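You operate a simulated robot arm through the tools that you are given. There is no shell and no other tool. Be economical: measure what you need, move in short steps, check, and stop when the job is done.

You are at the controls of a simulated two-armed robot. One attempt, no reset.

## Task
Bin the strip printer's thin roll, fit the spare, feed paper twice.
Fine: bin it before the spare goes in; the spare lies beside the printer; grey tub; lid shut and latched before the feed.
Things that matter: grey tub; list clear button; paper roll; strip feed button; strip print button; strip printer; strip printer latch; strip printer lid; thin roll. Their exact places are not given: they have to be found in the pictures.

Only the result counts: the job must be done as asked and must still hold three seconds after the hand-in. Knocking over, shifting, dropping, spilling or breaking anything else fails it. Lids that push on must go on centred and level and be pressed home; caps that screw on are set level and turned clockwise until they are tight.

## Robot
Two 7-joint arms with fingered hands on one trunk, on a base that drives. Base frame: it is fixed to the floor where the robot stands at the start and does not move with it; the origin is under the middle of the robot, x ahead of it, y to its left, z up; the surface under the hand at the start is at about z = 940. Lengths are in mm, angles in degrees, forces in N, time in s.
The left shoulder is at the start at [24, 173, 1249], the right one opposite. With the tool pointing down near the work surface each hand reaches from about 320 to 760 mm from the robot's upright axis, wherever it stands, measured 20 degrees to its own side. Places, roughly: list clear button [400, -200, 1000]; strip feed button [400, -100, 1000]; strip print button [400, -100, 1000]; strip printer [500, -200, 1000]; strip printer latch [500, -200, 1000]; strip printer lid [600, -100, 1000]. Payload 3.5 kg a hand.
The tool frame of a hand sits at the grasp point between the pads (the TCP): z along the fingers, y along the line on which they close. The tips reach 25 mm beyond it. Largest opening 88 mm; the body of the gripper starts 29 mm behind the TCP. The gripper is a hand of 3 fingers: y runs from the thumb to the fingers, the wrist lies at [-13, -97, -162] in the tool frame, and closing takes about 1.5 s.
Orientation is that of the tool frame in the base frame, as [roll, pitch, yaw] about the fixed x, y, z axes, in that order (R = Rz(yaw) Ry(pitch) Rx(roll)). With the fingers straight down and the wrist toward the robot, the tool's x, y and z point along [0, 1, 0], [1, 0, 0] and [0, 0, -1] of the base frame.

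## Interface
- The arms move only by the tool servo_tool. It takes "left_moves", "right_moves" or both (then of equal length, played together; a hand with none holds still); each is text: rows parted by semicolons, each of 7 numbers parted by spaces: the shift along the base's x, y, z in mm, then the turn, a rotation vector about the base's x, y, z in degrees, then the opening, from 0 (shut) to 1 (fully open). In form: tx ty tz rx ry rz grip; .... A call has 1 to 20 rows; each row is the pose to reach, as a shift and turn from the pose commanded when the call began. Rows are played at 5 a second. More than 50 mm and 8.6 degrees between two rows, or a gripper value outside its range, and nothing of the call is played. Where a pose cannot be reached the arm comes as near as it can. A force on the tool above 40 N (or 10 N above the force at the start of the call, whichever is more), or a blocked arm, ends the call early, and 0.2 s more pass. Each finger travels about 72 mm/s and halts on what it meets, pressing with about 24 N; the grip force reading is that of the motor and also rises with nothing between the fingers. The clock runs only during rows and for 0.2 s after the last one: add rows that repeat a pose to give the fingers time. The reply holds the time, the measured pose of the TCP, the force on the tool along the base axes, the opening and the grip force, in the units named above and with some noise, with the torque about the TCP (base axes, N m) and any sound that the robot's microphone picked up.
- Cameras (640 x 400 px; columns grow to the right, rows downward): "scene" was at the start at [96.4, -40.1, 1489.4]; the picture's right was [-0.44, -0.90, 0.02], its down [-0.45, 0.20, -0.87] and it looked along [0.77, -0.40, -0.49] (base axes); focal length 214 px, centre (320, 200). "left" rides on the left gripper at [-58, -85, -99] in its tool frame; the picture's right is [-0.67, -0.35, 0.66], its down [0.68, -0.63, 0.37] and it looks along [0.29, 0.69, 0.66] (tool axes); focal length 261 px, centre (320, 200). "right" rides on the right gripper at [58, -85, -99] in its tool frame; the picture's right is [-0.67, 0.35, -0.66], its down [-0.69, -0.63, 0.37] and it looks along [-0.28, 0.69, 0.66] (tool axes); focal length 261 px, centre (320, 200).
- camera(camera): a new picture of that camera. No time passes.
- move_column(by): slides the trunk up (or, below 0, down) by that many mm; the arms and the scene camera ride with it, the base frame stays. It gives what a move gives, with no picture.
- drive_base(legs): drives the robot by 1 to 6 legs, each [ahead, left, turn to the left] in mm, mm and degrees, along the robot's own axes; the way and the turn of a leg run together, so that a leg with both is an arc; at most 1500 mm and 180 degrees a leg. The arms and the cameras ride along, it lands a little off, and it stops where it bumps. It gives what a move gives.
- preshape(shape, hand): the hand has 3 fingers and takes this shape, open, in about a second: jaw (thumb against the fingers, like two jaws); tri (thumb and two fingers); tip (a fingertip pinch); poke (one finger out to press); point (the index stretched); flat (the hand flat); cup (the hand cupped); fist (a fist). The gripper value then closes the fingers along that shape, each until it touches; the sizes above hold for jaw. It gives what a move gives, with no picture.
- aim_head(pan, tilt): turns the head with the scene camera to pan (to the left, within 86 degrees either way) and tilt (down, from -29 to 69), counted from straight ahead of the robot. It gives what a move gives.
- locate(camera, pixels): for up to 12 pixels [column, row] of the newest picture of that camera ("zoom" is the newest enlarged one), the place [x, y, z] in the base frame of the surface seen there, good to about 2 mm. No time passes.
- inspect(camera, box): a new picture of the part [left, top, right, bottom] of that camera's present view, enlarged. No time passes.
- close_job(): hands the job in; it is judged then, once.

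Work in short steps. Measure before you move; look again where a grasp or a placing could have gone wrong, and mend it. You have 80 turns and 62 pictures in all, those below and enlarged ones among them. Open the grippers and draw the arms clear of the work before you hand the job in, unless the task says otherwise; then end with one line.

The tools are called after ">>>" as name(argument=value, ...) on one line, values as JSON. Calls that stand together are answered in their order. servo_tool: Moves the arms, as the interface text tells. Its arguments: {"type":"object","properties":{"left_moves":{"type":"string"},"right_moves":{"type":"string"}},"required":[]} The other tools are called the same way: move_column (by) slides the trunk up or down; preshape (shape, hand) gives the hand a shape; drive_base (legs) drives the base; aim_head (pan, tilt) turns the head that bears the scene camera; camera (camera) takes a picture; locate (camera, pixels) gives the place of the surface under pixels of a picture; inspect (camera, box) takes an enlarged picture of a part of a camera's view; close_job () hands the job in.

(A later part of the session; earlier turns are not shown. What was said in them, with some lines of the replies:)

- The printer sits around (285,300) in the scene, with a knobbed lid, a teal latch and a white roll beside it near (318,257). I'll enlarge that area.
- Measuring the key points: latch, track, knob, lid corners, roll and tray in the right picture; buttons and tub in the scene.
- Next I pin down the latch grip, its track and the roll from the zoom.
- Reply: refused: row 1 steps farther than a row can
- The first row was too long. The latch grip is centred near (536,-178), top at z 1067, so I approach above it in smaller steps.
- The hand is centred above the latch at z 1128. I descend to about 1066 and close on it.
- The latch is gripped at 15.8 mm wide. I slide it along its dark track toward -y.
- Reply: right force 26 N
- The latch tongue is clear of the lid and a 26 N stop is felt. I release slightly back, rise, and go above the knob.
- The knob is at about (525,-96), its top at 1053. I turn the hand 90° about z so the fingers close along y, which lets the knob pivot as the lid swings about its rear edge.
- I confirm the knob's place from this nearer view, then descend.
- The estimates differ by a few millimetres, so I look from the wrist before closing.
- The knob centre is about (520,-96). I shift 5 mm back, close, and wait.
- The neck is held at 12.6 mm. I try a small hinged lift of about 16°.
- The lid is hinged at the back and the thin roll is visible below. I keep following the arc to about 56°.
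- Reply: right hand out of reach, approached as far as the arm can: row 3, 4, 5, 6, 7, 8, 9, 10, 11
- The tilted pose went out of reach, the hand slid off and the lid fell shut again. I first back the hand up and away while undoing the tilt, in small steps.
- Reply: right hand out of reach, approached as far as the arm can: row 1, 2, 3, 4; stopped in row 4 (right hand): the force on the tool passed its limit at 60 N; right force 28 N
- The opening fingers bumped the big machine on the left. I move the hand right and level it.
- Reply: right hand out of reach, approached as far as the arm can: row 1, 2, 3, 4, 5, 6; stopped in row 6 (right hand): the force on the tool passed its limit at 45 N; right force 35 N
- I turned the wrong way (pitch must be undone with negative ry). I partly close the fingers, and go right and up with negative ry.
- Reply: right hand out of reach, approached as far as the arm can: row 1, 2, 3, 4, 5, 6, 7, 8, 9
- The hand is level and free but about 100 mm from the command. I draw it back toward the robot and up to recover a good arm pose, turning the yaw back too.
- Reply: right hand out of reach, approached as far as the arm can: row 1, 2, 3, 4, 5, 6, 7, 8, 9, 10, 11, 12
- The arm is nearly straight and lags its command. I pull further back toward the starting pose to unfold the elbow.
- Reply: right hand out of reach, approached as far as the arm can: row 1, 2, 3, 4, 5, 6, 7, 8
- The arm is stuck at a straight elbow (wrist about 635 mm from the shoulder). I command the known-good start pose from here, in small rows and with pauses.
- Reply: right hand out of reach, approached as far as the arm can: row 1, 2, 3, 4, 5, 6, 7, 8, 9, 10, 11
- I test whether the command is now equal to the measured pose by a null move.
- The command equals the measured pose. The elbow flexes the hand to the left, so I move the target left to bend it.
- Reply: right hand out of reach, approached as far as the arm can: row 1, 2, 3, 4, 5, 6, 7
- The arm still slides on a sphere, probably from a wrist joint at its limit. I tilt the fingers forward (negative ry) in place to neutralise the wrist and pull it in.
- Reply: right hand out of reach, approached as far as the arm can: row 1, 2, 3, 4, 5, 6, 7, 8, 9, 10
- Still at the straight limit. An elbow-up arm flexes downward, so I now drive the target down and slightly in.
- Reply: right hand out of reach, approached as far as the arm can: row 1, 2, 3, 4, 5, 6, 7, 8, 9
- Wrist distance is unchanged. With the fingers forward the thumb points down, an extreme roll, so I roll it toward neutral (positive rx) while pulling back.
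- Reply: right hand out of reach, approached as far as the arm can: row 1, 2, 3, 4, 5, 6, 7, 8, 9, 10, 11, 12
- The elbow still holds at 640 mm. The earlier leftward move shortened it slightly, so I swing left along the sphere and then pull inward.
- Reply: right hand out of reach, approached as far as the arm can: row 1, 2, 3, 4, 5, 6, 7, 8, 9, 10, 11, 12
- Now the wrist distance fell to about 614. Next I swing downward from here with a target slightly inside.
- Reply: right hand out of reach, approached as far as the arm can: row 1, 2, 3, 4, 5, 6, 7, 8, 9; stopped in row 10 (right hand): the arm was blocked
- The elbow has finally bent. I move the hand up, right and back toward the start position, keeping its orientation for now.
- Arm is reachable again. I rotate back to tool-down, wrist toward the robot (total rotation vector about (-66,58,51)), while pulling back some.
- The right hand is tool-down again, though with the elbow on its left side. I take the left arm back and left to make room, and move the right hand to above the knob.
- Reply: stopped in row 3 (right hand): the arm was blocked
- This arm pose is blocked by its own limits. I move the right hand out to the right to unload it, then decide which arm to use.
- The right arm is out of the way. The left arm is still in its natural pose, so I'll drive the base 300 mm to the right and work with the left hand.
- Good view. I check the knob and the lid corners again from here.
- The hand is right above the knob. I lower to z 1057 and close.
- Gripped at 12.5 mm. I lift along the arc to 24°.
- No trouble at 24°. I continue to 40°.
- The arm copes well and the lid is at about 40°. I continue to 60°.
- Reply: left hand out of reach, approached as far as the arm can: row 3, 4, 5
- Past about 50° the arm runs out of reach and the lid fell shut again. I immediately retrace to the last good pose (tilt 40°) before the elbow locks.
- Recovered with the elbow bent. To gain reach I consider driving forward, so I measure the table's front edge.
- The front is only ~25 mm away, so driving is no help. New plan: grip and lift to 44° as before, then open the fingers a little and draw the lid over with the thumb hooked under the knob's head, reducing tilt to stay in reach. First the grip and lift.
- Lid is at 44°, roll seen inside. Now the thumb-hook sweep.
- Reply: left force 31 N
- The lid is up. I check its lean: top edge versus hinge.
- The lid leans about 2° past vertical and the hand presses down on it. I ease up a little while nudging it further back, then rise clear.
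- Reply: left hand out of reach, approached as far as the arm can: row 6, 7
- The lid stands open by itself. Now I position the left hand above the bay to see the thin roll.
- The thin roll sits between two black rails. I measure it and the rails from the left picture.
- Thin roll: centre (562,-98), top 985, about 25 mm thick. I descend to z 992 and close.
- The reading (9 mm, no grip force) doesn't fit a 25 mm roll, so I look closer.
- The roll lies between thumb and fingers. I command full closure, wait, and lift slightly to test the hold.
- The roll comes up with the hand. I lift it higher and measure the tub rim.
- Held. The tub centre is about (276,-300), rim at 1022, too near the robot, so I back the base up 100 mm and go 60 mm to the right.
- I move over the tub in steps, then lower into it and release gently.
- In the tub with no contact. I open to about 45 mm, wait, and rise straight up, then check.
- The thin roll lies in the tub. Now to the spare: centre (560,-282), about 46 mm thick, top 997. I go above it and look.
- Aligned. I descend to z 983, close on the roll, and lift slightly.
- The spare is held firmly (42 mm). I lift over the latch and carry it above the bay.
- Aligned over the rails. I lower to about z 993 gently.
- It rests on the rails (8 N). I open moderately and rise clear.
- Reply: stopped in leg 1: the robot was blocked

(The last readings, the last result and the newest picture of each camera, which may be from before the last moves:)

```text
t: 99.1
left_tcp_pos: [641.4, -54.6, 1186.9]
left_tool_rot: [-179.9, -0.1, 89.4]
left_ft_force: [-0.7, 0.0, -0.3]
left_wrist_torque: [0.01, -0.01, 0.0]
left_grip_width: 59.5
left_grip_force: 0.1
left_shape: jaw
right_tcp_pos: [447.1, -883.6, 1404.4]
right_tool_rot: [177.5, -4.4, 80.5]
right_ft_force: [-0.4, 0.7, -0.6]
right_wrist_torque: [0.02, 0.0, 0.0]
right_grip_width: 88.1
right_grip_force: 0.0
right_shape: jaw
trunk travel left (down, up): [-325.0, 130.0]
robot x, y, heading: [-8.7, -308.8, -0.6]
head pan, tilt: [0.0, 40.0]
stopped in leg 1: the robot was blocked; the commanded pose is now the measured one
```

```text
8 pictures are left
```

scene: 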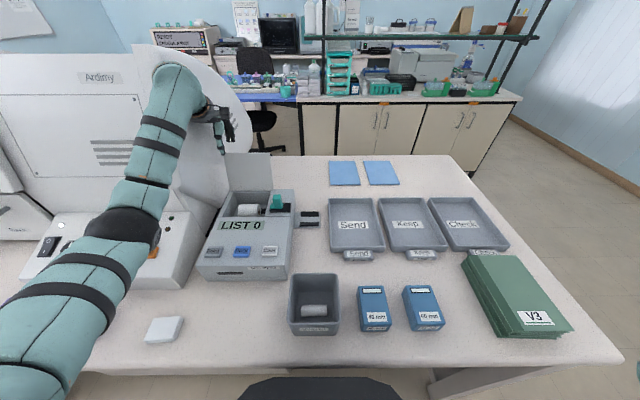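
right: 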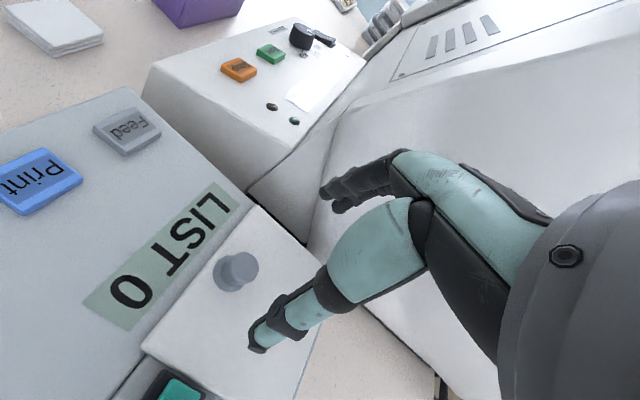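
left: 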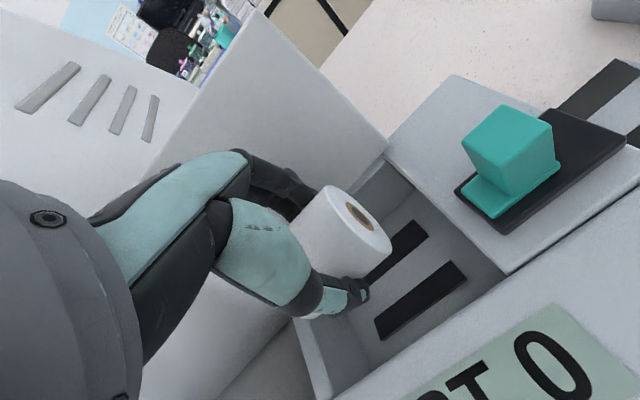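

Driven nearly all the way (blocked at the very end, perhaps the forearm by the hood). I move the hand right and measure the lid's top edge and the roll.

>>> locate(camera="scene", pixels=[[232, 158], [268, 158], [262, 175], [247, 208], [278, 203], [262, 225], [213, 252], [243, 251], [300, 215]])

>>> servo_tool(left_moves="-5 -20 10 0 0 0 0.75; -8 -45 20 0 0 0 0.75; -10 -70 25 0 0 0 0.75; -10 -88 25 0 0 0 0.75; -10 -88 25 0 0 0 0.75")

>>> camera(camera="left")

```text
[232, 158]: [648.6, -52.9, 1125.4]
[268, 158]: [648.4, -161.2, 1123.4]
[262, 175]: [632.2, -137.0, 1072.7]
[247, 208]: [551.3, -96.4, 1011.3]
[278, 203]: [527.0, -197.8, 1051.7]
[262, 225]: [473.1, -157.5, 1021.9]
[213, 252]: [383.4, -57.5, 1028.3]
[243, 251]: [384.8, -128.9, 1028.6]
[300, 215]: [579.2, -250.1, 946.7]
```

```text
t: 100.3
left_tcp_pos: [631.0, -142.2, 1210.9]
left_tool_rot: [-179.8, 0.1, 89.6]
left_ft_force: [0.7, 0.2, 0.3]
left_wrist_torque: [0.01, 0.01, 0.01]
left_grip_width: 65.7
left_grip_force: 0.0
left_shape: jaw
right_tcp_pos: [448.2, -882.7, 1404.0]
right_tool_rot: [177.6, -4.5, 80.6]
right_ft_force: [0.0, 0.6, 0.4]
right_wrist_torque: [-0.02, 0.01, -0.03]
right_grip_width: 87.6
right_grip_force: 0.0
right_shape: jaw
trunk travel left (down, up): [-325.0, 130.0]
robot x, y, heading: [-8.4, -311.1, -0.1]
head pan, tilt: [0.0, 40.0]
```

```text
7 pictures are left
```

left: 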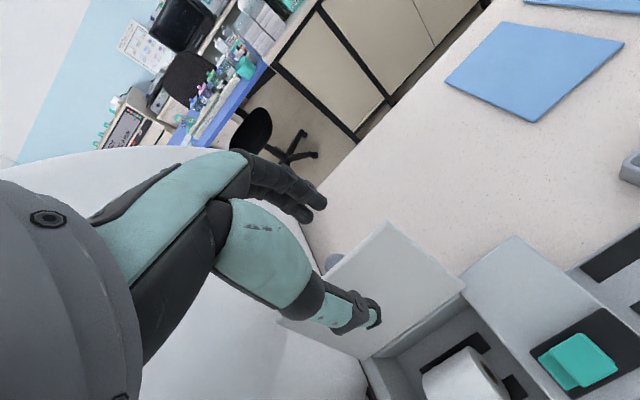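

The lid leans to about 105°, top edge at (650, z 1128). I straddle it near its right side (clear of the knob), pull it past vertical with the fingers and let it ride down on the thumb.

>>> servo_tool(left_moves="14 0 -31 0 0 0 0.75; 17 0 -75 0 0 0 0.75; 17 0 -75 0 0 0 0.45; 17 0 -75 0 0 0 0.45; 2 0 -75 0 0 0 0.45; -14 0 -75 0 0 0 0.45; -31 0 -77 0 0 0 0.45; -40 0 -84 0 0 0 0.45; -51 0 -98 0 0 0 0.45; -62 0 -104 0 0 0 0.45; -73 0 -108 0 0 0 0.45; -89 0 -116 0 0 0 0.45; -100 0 -128 0 0 0 0.45; -106 0 -130 0 0 0 0.45; -125 0 -125 0 0 0 0.45; -140 0 -100 0 0 0 0.45; -150 0 -60 0 0 0 0.45; -150 0 -60 0 0 0 0.45")

>>> camera(camera="left")

```text
t: 104.1
left_tcp_pos: [485.2, -120.1, 1154.7]
left_tool_rot: [179.7, -2.0, 91.4]
left_ft_force: [0.9, 0.0, 0.4]
left_wrist_torque: [-0.01, 0.0, -0.01]
left_grip_width: 39.8
left_grip_force: 0.0
left_shape: jaw
right_tcp_pos: [449.6, -881.4, 1404.5]
right_tool_rot: [177.6, -4.3, 80.5]
right_ft_force: [0.0, 0.3, -0.1]
right_wrist_torque: [-0.03, 0.02, 0.01]
right_grip_width: 87.6
right_grip_force: 0.2
right_shape: jaw
trunk travel left (down, up): [-325.0, 130.0]
robot x, y, heading: [-11.0, -308.6, -0.5]
head pan, tilt: [0.0, 40.0]
```

```text
6 pictures are left
```

left: 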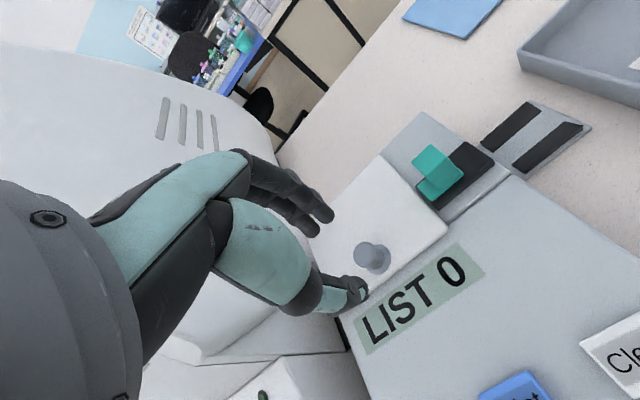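

The lid is down. I check it's flush and get the latch position; meanwhile I ease the base back and right, as the arm seems to be nudged by something (22 mm off in y).

>>> locate(camera="left", pixels=[[440, 225], [360, 290], [385, 165], [400, 200], [432, 160], [440, 175], [425, 185], [372, 250], [465, 165], [445, 205]])

>>> drive_base(legs=[[-30, -70, 0]])

```text
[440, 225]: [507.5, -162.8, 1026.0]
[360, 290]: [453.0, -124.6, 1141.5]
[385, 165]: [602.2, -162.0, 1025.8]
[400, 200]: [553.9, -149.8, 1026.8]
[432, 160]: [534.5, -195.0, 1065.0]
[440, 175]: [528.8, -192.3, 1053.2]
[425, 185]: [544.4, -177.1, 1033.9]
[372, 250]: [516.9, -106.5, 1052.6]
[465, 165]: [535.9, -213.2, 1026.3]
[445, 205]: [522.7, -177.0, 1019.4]
```

```text
t: 105.2
left_tcp_pos: [457.4, -186.2, 1154.7]
left_tool_rot: [179.5, -1.2, 91.7]
left_ft_force: [0.2, 0.5, 0.9]
left_wrist_torque: [-0.02, 0.01, 0.02]
left_grip_width: 40.1
left_grip_force: 0.1
left_shape: jaw
right_tcp_pos: [421.4, -947.9, 1405.4]
right_tool_rot: [177.5, -4.2, 80.7]
right_ft_force: [0.3, 0.1, -1.0]
right_wrist_torque: [0.01, 0.0, 0.01]
right_grip_width: 88.0
right_grip_force: 0.0
right_shape: jaw
trunk travel left (down, up): [-325.0, 130.0]
robot x, y, heading: [-38.3, -377.3, -0.5]
head pan, tilt: [0.0, 40.0]
```

The lid is flush at z 1026. The latch grip is now near (535,-200); I grasp it from above and slide it +y to lock.

>>> servo_tool(left_moves="30 -5 0 0 0 -1.7 0.7; 60 -10 0 0 0 -1.7 0.7; 77.5 -14 -10 0 0 -1.7 0.7; 77.5 -14 -45 0 0 -1.7 0.7; 77.5 -14 -70 0 0 -1.7 0.7; 77.5 -14 -87 0 0 -1.7 0.7; 77.5 -14 -87 0 0 -1.7 0.3; 77.5 -14 -87 0 0 -1.7 0.1; 77.5 -14 -87 0 0 -1.7 0.1; 77.5 -14 -87 0 0 -1.7 0.1; 77.5 -14 -87 0 0 -1.7 0.1; 77.5 -8 -87 0 0 -1.7 0.1; 77.5 -2 -87 0 0 -1.7 0.1; 77.5 4 -87 0 0 -1.7 0.1; 77.5 10 -87 0 0 -1.7 0.1; 77.5 16 -87 0 0 -1.7 0.1; 77.5 22 -87 0 0 -1.7 0.1; 77.5 22 -87 0 0 -1.7 0.1")

>>> camera(camera="left")

```text
t: 109.0
left_tcp_pos: [534.4, -170.9, 1068.7]
left_tool_rot: [179.6, -1.4, 89.7]
left_ft_force: [-3.1, -13.4, -7.2]
left_wrist_torque: [-0.27, 0.04, -0.09]
left_grip_width: 8.5
left_grip_force: 23.7
left_shape: jaw
right_tcp_pos: [419.0, -954.0, 1402.9]
right_tool_rot: [177.6, -4.7, 80.6]
right_ft_force: [0.1, 1.2, 0.4]
right_wrist_torque: [0.0, 0.0, 0.0]
right_grip_width: 87.9
right_grip_force: 0.0
right_shape: jaw
trunk travel left (down, up): [-325.0, 130.0]
robot x, y, heading: [-41.0, -378.2, -0.5]
head pan, tilt: [0.0, 40.0]
```

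```text
5 pictures are left
```

left: 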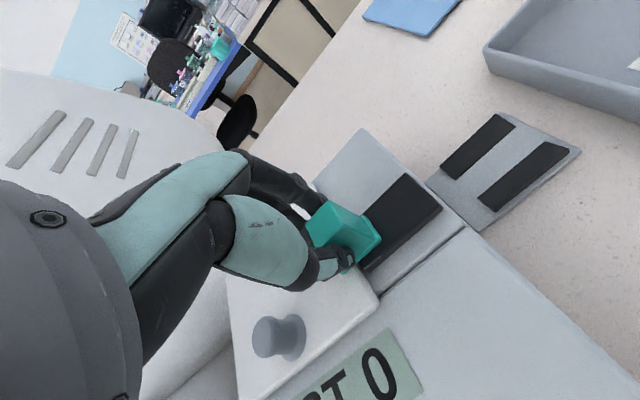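

The latch is across the lid and hit its stop (13 N). I press it slightly further, release, rise, then shape the hand to poke.

>>> servo_tool(left_moves="0 3 0 0 0 0 0.1; 0 6 0 0 0 0 0.1; 0 1 0 0 0 0 0.3; 0 0 0 0 0 0 0.6; 0 0 0 0 0 0 0.6; 0 0 30 0 0 0 0.6; 0 0 65 0 0 0 0.6; -30 10 100 0 0 0 0.6; -65 30 110 0 0 0 0.6; -100 60 110 0 0 0 0.6; -130 90 110 0 0 0 0.6; -150 113 110 0 0 0 0.6; -150 113 110 0 0 0 0.6")

>>> preshape(hand="left", shape="poke")

>>> camera(camera="scene")

```text
t: 111.8
left_tcp_pos: [382.3, -48.9, 1175.6]
left_tool_rot: [179.3, -1.7, 90.7]
left_ft_force: [-0.8, -0.9, 0.2]
left_wrist_torque: [-0.01, 0.0, 0.01]
left_grip_width: 52.6
left_grip_force: 0.0
left_shape: jaw
right_tcp_pos: [418.8, -951.5, 1403.8]
right_tool_rot: [177.6, -4.5, 80.6]
right_ft_force: [0.7, -0.4, -0.4]
right_wrist_torque: [0.0, 0.0, 0.02]
right_grip_width: 87.8
right_grip_force: 0.1
right_shape: jaw
trunk travel left (down, up): [-325.0, 130.0]
robot x, y, heading: [-40.5, -380.4, -0.3]
head pan, tilt: [0.0, 40.0]
```

```text
t: 112.7
left_tcp_pos: [382.2, -49.2, 1178.3]
left_tool_rot: [179.2, -1.5, 90.8]
left_ft_force: [-0.5, -0.6, 0.3]
left_wrist_torque: [0.04, 0.02, -0.02]
left_grip_width: 0.1
left_grip_force: 0.0
left_shape: poke
right_tcp_pos: [419.2, -950.8, 1404.1]
right_tool_rot: [177.5, -4.5, 80.6]
right_ft_force: [0.0, 1.0, 0.8]
right_wrist_torque: [-0.02, -0.02, -0.02]
right_grip_width: 87.9
right_grip_force: 0.0
right_shape: jaw
trunk travel left (down, up): [-325.0, 130.0]
robot x, y, heading: [-42.4, -381.5, -0.4]
head pan, tilt: [0.0, 40.0]
```

```text
4 pictures are left
```

scene: 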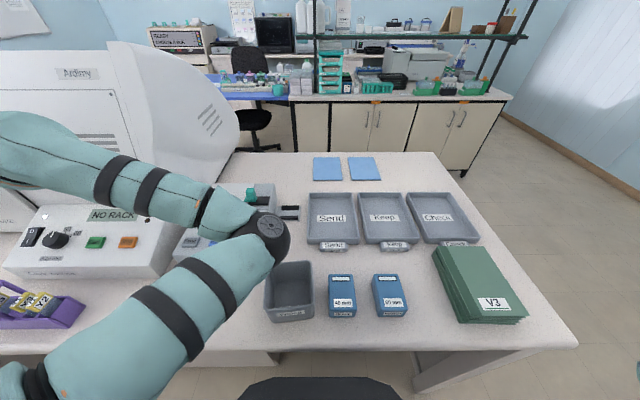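

The elbow has swung to the right, over the tub. I check its height and take the wrist view to find the poking fingertip.

>>> locate(camera="scene", pixels=[[270, 228], [285, 250], [262, 262], [240, 275], [251, 193], [190, 240]])

>>> camera(camera="left")

```text
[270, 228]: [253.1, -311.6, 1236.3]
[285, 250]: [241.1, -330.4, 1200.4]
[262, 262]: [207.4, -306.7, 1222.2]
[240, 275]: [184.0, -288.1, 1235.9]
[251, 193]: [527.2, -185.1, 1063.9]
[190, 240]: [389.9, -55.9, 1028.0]
```

```text
3 pictures are left
```

left: 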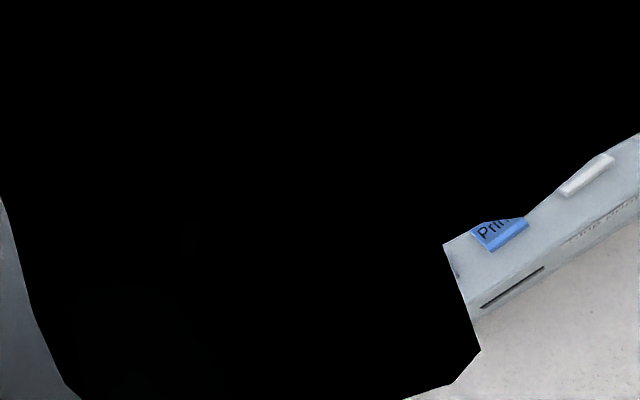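

The view is blocked in this shape, and the elbow hangs over the tub. I drive 200 mm left so the elbow clears the tub, and go back to the jaw shape, whose closed tips I know.

>>> drive_base(legs=[[0, 200, 0]])

>>> preshape(hand="left", shape="jaw")

>>> servo_tool(left_moves="0 -30 0 0 0 0 0; 0 -60 0 0 0 0 0; 0 -90 0 0 0 0 0; 0 -120 0 0 0 0 0; 0 -150 0 0 0 0 0; 0 -180 0 0 0 0 0; 0 -205 0 0 0 0 0; 0 -205 0 0 0 0 0; 0 -205 0 0 0 0 0")

```text
t: 114.3
left_tcp_pos: [383.6, 150.8, 1177.9]
left_tool_rot: [179.2, -1.7, 91.1]
left_ft_force: [-0.2, -0.9, -0.1]
left_wrist_torque: [0.03, 0.02, 0.02]
left_grip_width: 0.3
left_grip_force: 0.1
left_shape: poke
right_tcp_pos: [421.9, -750.8, 1402.8]
right_tool_rot: [177.6, -4.5, 80.8]
right_ft_force: [0.1, 0.2, -1.0]
right_wrist_torque: [0.0, -0.03, -0.01]
right_grip_width: 88.0
right_grip_force: 0.0
right_shape: jaw
trunk travel left (down, up): [-325.0, 130.0]
robot x, y, heading: [-38.8, -175.1, -0.2]
head pan, tilt: [0.0, 40.0]
```

```text
t: 115.2
left_tcp_pos: [381.6, 156.0, 1178.5]
left_tool_rot: [179.1, -1.5, 91.2]
left_ft_force: [0.3, 0.2, 0.1]
left_wrist_torque: [0.01, -0.01, 0.0]
left_grip_width: 87.7
left_grip_force: 0.0
left_shape: jaw
right_tcp_pos: [423.6, -747.4, 1404.0]
right_tool_rot: [177.5, -4.4, 80.8]
right_ft_force: [-0.2, 0.0, 0.3]
right_wrist_torque: [0.01, 0.03, 0.01]
right_grip_width: 87.9
right_grip_force: 0.1
right_shape: jaw
trunk travel left (down, up): [-325.0, 130.0]
robot x, y, heading: [-38.5, -178.7, -0.3]
head pan, tilt: [0.0, 40.0]
```

```text
t: 117.4
left_tcp_pos: [425.7, -11.9, 1155.9]
left_tool_rot: [177.1, -5.9, 95.5]
left_ft_force: [-0.4, 0.9, -0.1]
left_wrist_torque: [-0.03, 0.01, -0.02]
left_grip_width: 0.1
left_grip_force: 23.9
left_shape: jaw
left hand out of reach, approached as far as the arm can: row 2, 3, 4, 5, 6, 7, 8, 9
right_tcp_pos: [421.8, -746.6, 1403.5]
right_tool_rot: [177.6, -4.4, 80.9]
right_ft_force: [-1.3, 0.0, -0.2]
right_wrist_torque: [0.0, -0.01, -0.01]
right_grip_width: 88.1
right_grip_force: 0.2
right_shape: jaw
trunk travel left (down, up): [-325.0, 130.0]
robot x, y, heading: [-39.7, -179.3, -0.3]
head pan, tilt: [0.0, 40.0]
stopped in row 9 (left hand): the arm was blocked; the commanded pose is now the measured one
```

That arm pose is limited, so I position the hand with the base instead: shift (-42,-44) to get above the Feed button at (384,-56), then press with the trunk.

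>>> drive_base(legs=[[-42, -45, 0]])

>>> camera(camera="left")

```text
t: 118.3
left_tcp_pos: [386.7, -53.3, 1151.1]
left_tool_rot: [177.4, -5.8, 95.3]
left_ft_force: [0.7, -0.1, -1.2]
left_wrist_torque: [0.02, 0.02, -0.02]
left_grip_width: 0.0
left_grip_force: 23.7
left_shape: jaw
right_tcp_pos: [385.1, -788.1, 1404.7]
right_tool_rot: [177.8, -4.2, 80.8]
right_ft_force: [0.7, 0.4, -0.9]
right_wrist_torque: [-0.02, 0.06, -0.04]
right_grip_width: 87.7
right_grip_force: 0.0
right_shape: jaw
trunk travel left (down, up): [-325.0, 130.0]
robot x, y, heading: [-78.4, -224.6, -0.2]
head pan, tilt: [0.0, 40.0]
```

```text
2 pictures are left
```

left: 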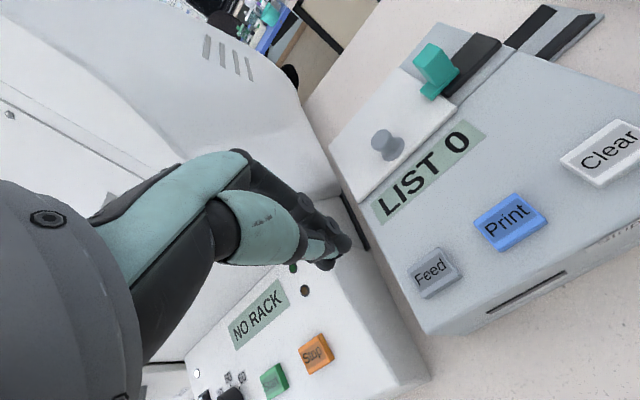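

The latch is visibly over the lid. I re-measure the Feed button from here.

>>> locate(camera="left", pixels=[[433, 268], [412, 275], [450, 255], [440, 285], [470, 280], [400, 300], [335, 262]])

```text
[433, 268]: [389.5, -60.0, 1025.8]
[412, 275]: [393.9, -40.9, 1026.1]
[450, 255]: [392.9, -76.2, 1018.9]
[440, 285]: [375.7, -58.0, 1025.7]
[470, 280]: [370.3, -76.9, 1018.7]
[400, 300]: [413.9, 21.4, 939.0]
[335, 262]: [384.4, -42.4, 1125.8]
```

The fingertips are near (387,-51,1126) and Feed is centred at about (386,-58,1026). I nudge 7 mm right and lower the trunk 90 mm.

>>> drive_base(legs=[[0, -7, 0]])

>>> move_column(by=-88)

```text
t: 119.1
left_tcp_pos: [383.1, -62.4, 1153.6]
left_tool_rot: [177.1, -6.0, 95.5]
left_ft_force: [-0.4, 1.1, -0.9]
left_wrist_torque: [-0.02, 0.01, -0.02]
left_grip_width: 0.0
left_grip_force: 24.2
left_shape: jaw
right_tcp_pos: [379.7, -798.3, 1405.5]
right_tool_rot: [177.5, -4.4, 80.9]
right_ft_force: [-0.3, 0.6, 0.7]
right_wrist_torque: [0.02, 0.02, -0.02]
right_grip_width: 87.7
right_grip_force: 0.1
right_shape: jaw
trunk travel left (down, up): [-325.0, 130.0]
robot x, y, heading: [-78.8, -229.5, -0.2]
head pan, tilt: [0.0, 40.0]
```

```text
t: 120.3
left_tcp_pos: [369.0, -30.0, 1118.3]
left_tool_rot: [171.0, -9.3, 99.2]
left_ft_force: [1.9, 0.0, 0.1]
left_wrist_torque: [0.07, 0.07, 0.03]
left_grip_width: 0.0
left_grip_force: 24.0
left_shape: jaw
right_tcp_pos: [361.4, -790.7, 1331.5]
right_tool_rot: [175.4, -6.0, 81.8]
right_ft_force: [1.4, 0.5, -0.2]
right_wrist_torque: [-0.04, 0.04, 0.01]
right_grip_width: 87.8
right_grip_force: 0.0
right_shape: jaw
trunk travel left (down, up): [-237.0, 218.0]
robot x, y, heading: [-63.8, -200.4, 0.3]
head pan, tilt: [0.0, 40.0]
```

Something in the arm is being blocked (the hand went only 35 mm down and the base was nudged). I raise the trunk back and look.

>>> move_column(by=88)

>>> camera(camera="scene")

```text
t: 121.5
left_tcp_pos: [394.1, -26.1, 1161.6]
left_tool_rot: [175.1, -9.6, 100.0]
left_ft_force: [0.4, 0.5, 0.6]
left_wrist_torque: [-0.01, 0.0, 0.0]
left_grip_width: 0.0
left_grip_force: 24.0
left_shape: jaw
right_tcp_pos: [384.2, -801.5, 1403.2]
right_tool_rot: [177.7, -4.3, 80.9]
right_ft_force: [0.2, -0.2, -0.1]
right_wrist_torque: [-0.01, 0.01, 0.0]
right_grip_width: 88.0
right_grip_force: 0.1
right_shape: jaw
trunk travel left (down, up): [-325.0, 130.0]
robot x, y, heading: [-83.8, -228.1, -0.1]
head pan, tilt: [0.0, 40.0]
```

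```text
1 pictures are left
```

scene: 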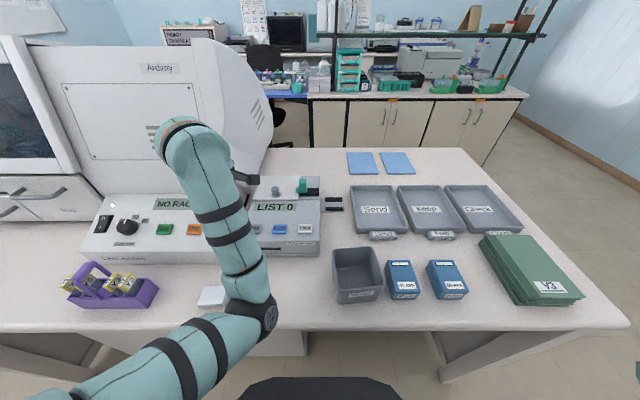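

The elbow hangs low at about (255,320). I check its height and that the white pad and tub did not move.

>>> locate(camera="scene", pixels=[[212, 292], [205, 302], [222, 298], [258, 325], [270, 310], [255, 285], [334, 252], [380, 252], [382, 295], [250, 335], [230, 215], [277, 228]])

```text
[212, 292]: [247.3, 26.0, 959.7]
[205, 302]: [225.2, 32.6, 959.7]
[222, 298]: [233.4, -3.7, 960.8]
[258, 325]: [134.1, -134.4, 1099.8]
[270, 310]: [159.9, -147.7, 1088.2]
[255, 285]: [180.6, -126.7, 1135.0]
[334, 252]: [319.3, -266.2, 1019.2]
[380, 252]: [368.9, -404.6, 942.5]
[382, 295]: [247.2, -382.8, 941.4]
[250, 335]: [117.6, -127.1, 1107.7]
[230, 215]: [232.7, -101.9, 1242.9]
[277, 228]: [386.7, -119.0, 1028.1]
```

The arm is folded with its elbow down, close to the table. I back the base off 200 mm so the arm works more extended (elbow higher), then reach forward while correcting the hand's tilt.

>>> drive_base(legs=[[-200, 0, 0]])

>>> servo_tool(left_moves="20 0 0 -1 0.3 -1 0; 45 0 0 -2 0.6 -2 0; 70 0 0 -3 0.9 -3 0; 95 -5 0 -4 1.2 -4 0; 120 -10 0 -5 1.6 -5 0; 140 -15 0 -6 2 -6 0; 160 -20 0 -7.5 2.4 -7.5 0; 175 -25 0 -9 2.8 -9 0; 188 -30 0 -10 3.2 -10 0; 188 -30 0 -10 3.2 -10 0; 188 -30 0 -10 3.2 -10 0")

```text
t: 123.1
left_tcp_pos: [192.2, -27.6, 1158.5]
left_tool_rot: [175.4, -9.8, 99.6]
left_ft_force: [0.0, 1.4, 1.1]
left_wrist_torque: [-0.01, 0.03, 0.01]
left_grip_width: 0.0
left_grip_force: 23.7
left_shape: jaw
right_tcp_pos: [183.3, -799.8, 1402.9]
right_tool_rot: [177.7, -4.3, 80.7]
right_ft_force: [0.4, 0.3, -0.1]
right_wrist_torque: [0.01, 0.0, 0.0]
right_grip_width: 87.8
right_grip_force: 0.1
right_shape: jaw
trunk travel left (down, up): [-325.0, 130.0]
robot x, y, heading: [-277.7, -228.9, -0.4]
head pan, tilt: [0.0, 40.0]
```

```text
t: 125.5
left_tcp_pos: [378.1, -57.8, 1160.8]
left_tool_rot: [179.1, -0.1, 89.2]
left_ft_force: [0.6, 0.6, -0.8]
left_wrist_torque: [0.0, 0.01, 0.01]
left_grip_width: 0.0
left_grip_force: 24.0
left_shape: jaw
right_tcp_pos: [180.3, -798.5, 1404.3]
right_tool_rot: [177.6, -4.5, 80.8]
right_ft_force: [-0.3, -0.8, 0.0]
right_wrist_torque: [-0.02, 0.01, 0.0]
right_grip_width: 88.0
right_grip_force: 0.0
right_shape: jaw
trunk travel left (down, up): [-325.0, 130.0]
robot x, y, heading: [-279.6, -232.5, -0.3]
head pan, tilt: [0.0, 40.0]
```

Full tracking now. I go down to just above the Feed button (tips about 1032).

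>>> servo_tool(left_moves="7 0 -25 0 0 0 0; 7 0 -50 0 0 0 0; 7 0 -75 0 0 0 0; 7 0 -95 0 0 0 0; 7 0 -103 0 0 0 0; 7 0 -103 0 0 0 0")

```text
t: 126.9
left_tcp_pos: [385.1, -58.8, 1058.5]
left_tool_rot: [179.2, -0.1, 89.3]
left_ft_force: [-0.5, -0.1, -0.3]
left_wrist_torque: [-0.01, -0.01, 0.02]
left_grip_width: 0.0
left_grip_force: 24.2
left_shape: jaw
right_tcp_pos: [179.6, -800.0, 1404.2]
right_tool_rot: [177.5, -4.3, 80.7]
right_ft_force: [0.0, 0.1, -0.2]
right_wrist_torque: [-0.03, -0.03, -0.02]
right_grip_width: 87.7
right_grip_force: 0.0
right_shape: jaw
trunk travel left (down, up): [-325.0, 130.0]
robot x, y, heading: [-280.2, -229.2, -0.3]
head pan, tilt: [0.0, 40.0]
```

Right over Feed. I press in 2 mm steps to learn the contact, watching force and sound, then rise.

>>> servo_tool(left_moves="0 0 -3 0 0 0 0; 0 0 -5 0 0 0 0; 0 0 -7 0 0 0 0; 0 0 -9 0 0 0 0; 0 0 -11 0 0 0 0")

```text
t: 128.1
left_tcp_pos: [385.0, -56.8, 1048.9]
left_tool_rot: [179.1, 0.0, 89.3]
left_ft_force: [2.5, 0.3, 9.7]
left_wrist_torque: [0.03, -0.07, -0.01]
left_grip_width: 0.0
left_grip_force: 24.5
left_shape: jaw
right_tcp_pos: [178.7, -799.7, 1404.5]
right_tool_rot: [177.4, -4.4, 80.8]
right_ft_force: [0.2, 0.0, 0.3]
right_wrist_torque: [0.0, 0.03, 0.03]
right_grip_width: 88.0
right_grip_force: 0.2
right_shape: jaw
trunk travel left (down, up): [-325.0, 130.0]
robot x, y, heading: [-281.3, -227.1, -0.4]
head pan, tilt: [0.0, 40.0]
heard: click
```

One click heard. I rise and pause.

>>> servo_tool(left_moves="0 0 6 0 0 0 0; 0 0 14 0 0 0 0; 0 0 14 0 0 0 0; 0 0 14 0 0 0 0; 0 0 14 0 0 0 0")

>>> servo_tool(left_moves="0 0 -6 0 0 0 0; 0 0 -9 0 0 0 0; 0 0 -11 0 0 0 0; 0 0 -13 0 0 0 0; 0 0 -14 0 0 0 0")

```text
t: 129.3
left_tcp_pos: [385.4, -56.7, 1059.0]
left_tool_rot: [179.2, 0.0, 89.3]
left_ft_force: [-0.4, -0.3, 0.5]
left_wrist_torque: [-0.05, 0.01, 0.01]
left_grip_width: 0.2
left_grip_force: 24.5
left_shape: jaw
right_tcp_pos: [180.1, -799.8, 1404.8]
right_tool_rot: [177.5, -4.3, 80.8]
right_ft_force: [-0.4, 0.3, 0.7]
right_wrist_torque: [-0.03, -0.02, 0.0]
right_grip_width: 88.1
right_grip_force: 0.1
right_shape: jaw
trunk travel left (down, up): [-325.0, 130.0]
robot x, y, heading: [-278.0, -230.6, -0.3]
head pan, tilt: [0.0, 40.0]
```

```text
t: 130.5
left_tcp_pos: [385.6, -57.1, 1046.9]
left_tool_rot: [179.1, -0.1, 89.2]
left_ft_force: [3.2, 1.9, 10.2]
left_wrist_torque: [0.13, -0.04, 0.0]
left_grip_width: 0.1
left_grip_force: 23.9
left_shape: jaw
right_tcp_pos: [179.9, -800.0, 1404.4]
right_tool_rot: [177.5, -4.4, 80.9]
right_ft_force: [0.0, 0.0, -0.7]
right_wrist_torque: [0.02, -0.04, -0.01]
right_grip_width: 88.0
right_grip_force: 0.0
right_shape: jaw
trunk travel left (down, up): [-325.0, 130.0]
robot x, y, heading: [-282.1, -230.8, -0.3]
head pan, tilt: [0.0, 40.0]
heard: click
```

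A second click, so paper has been fed twice. I rise, draw the arm back clear, open the hand, and take the last picture.

>>> servo_tool(left_moves="0 0 15 0 0 0 0; 0 0 50 0 0 0 0; 0 0 90 0 0 0 0.2; 0 0 120 0 0 0 0.6; -30 5 130 0 0 0 1; -60 10 130 0 0 0 1; -90 15 130 0 0 0 1; -90 15 130 0 0 0 1")

>>> inspect(camera="scene", box=[200, 130, 460, 300])

```text
t: 132.3
left_tcp_pos: [298.0, -22.1, 1181.6]
left_tool_rot: [178.7, -0.8, 91.2]
left_ft_force: [0.2, 0.1, -0.8]
left_wrist_torque: [-0.02, -0.03, -0.01]
left_grip_width: 87.8
left_grip_force: 0.1
left_shape: jaw
right_tcp_pos: [180.8, -798.8, 1404.8]
right_tool_rot: [177.6, -4.4, 80.8]
right_ft_force: [1.1, -0.2, 0.1]
right_wrist_torque: [-0.04, -0.02, 0.01]
right_grip_width: 88.1
right_grip_force: 0.0
right_shape: jaw
trunk travel left (down, up): [-325.0, 130.0]
robot x, y, heading: [-279.1, -230.3, -0.2]
head pan, tilt: [0.0, 40.0]
```

```text
2.35 times, centred on (330, 215) of scene
```

zoom: 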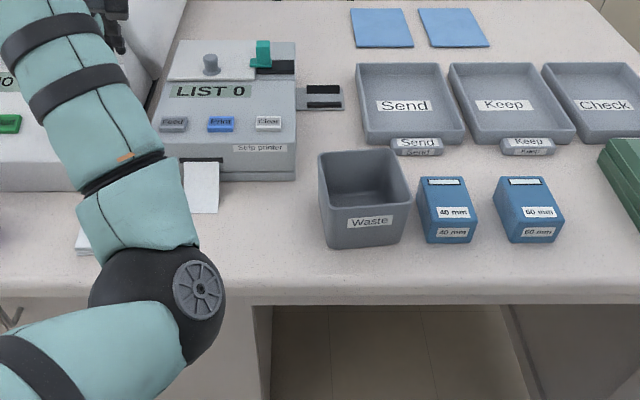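

The paper strip hangs from the slot, the lid is latched, and the tub and other items are in place, so I hand the job in.

>>> close_job()

```text
The job is handed in.
```

The thin roll went into the grey "Waste" tub first. The spare is now in the printer, the lid is shut and latched, and I pressed Feed twice (two clicks, paper strip out). On the way, the right hand bumped the big "Ardimy" machine twice (about 60 N and 45 N). The left arm also touched something unidentified during one trunk move. Nothing looked moved in the pictures afterwards.
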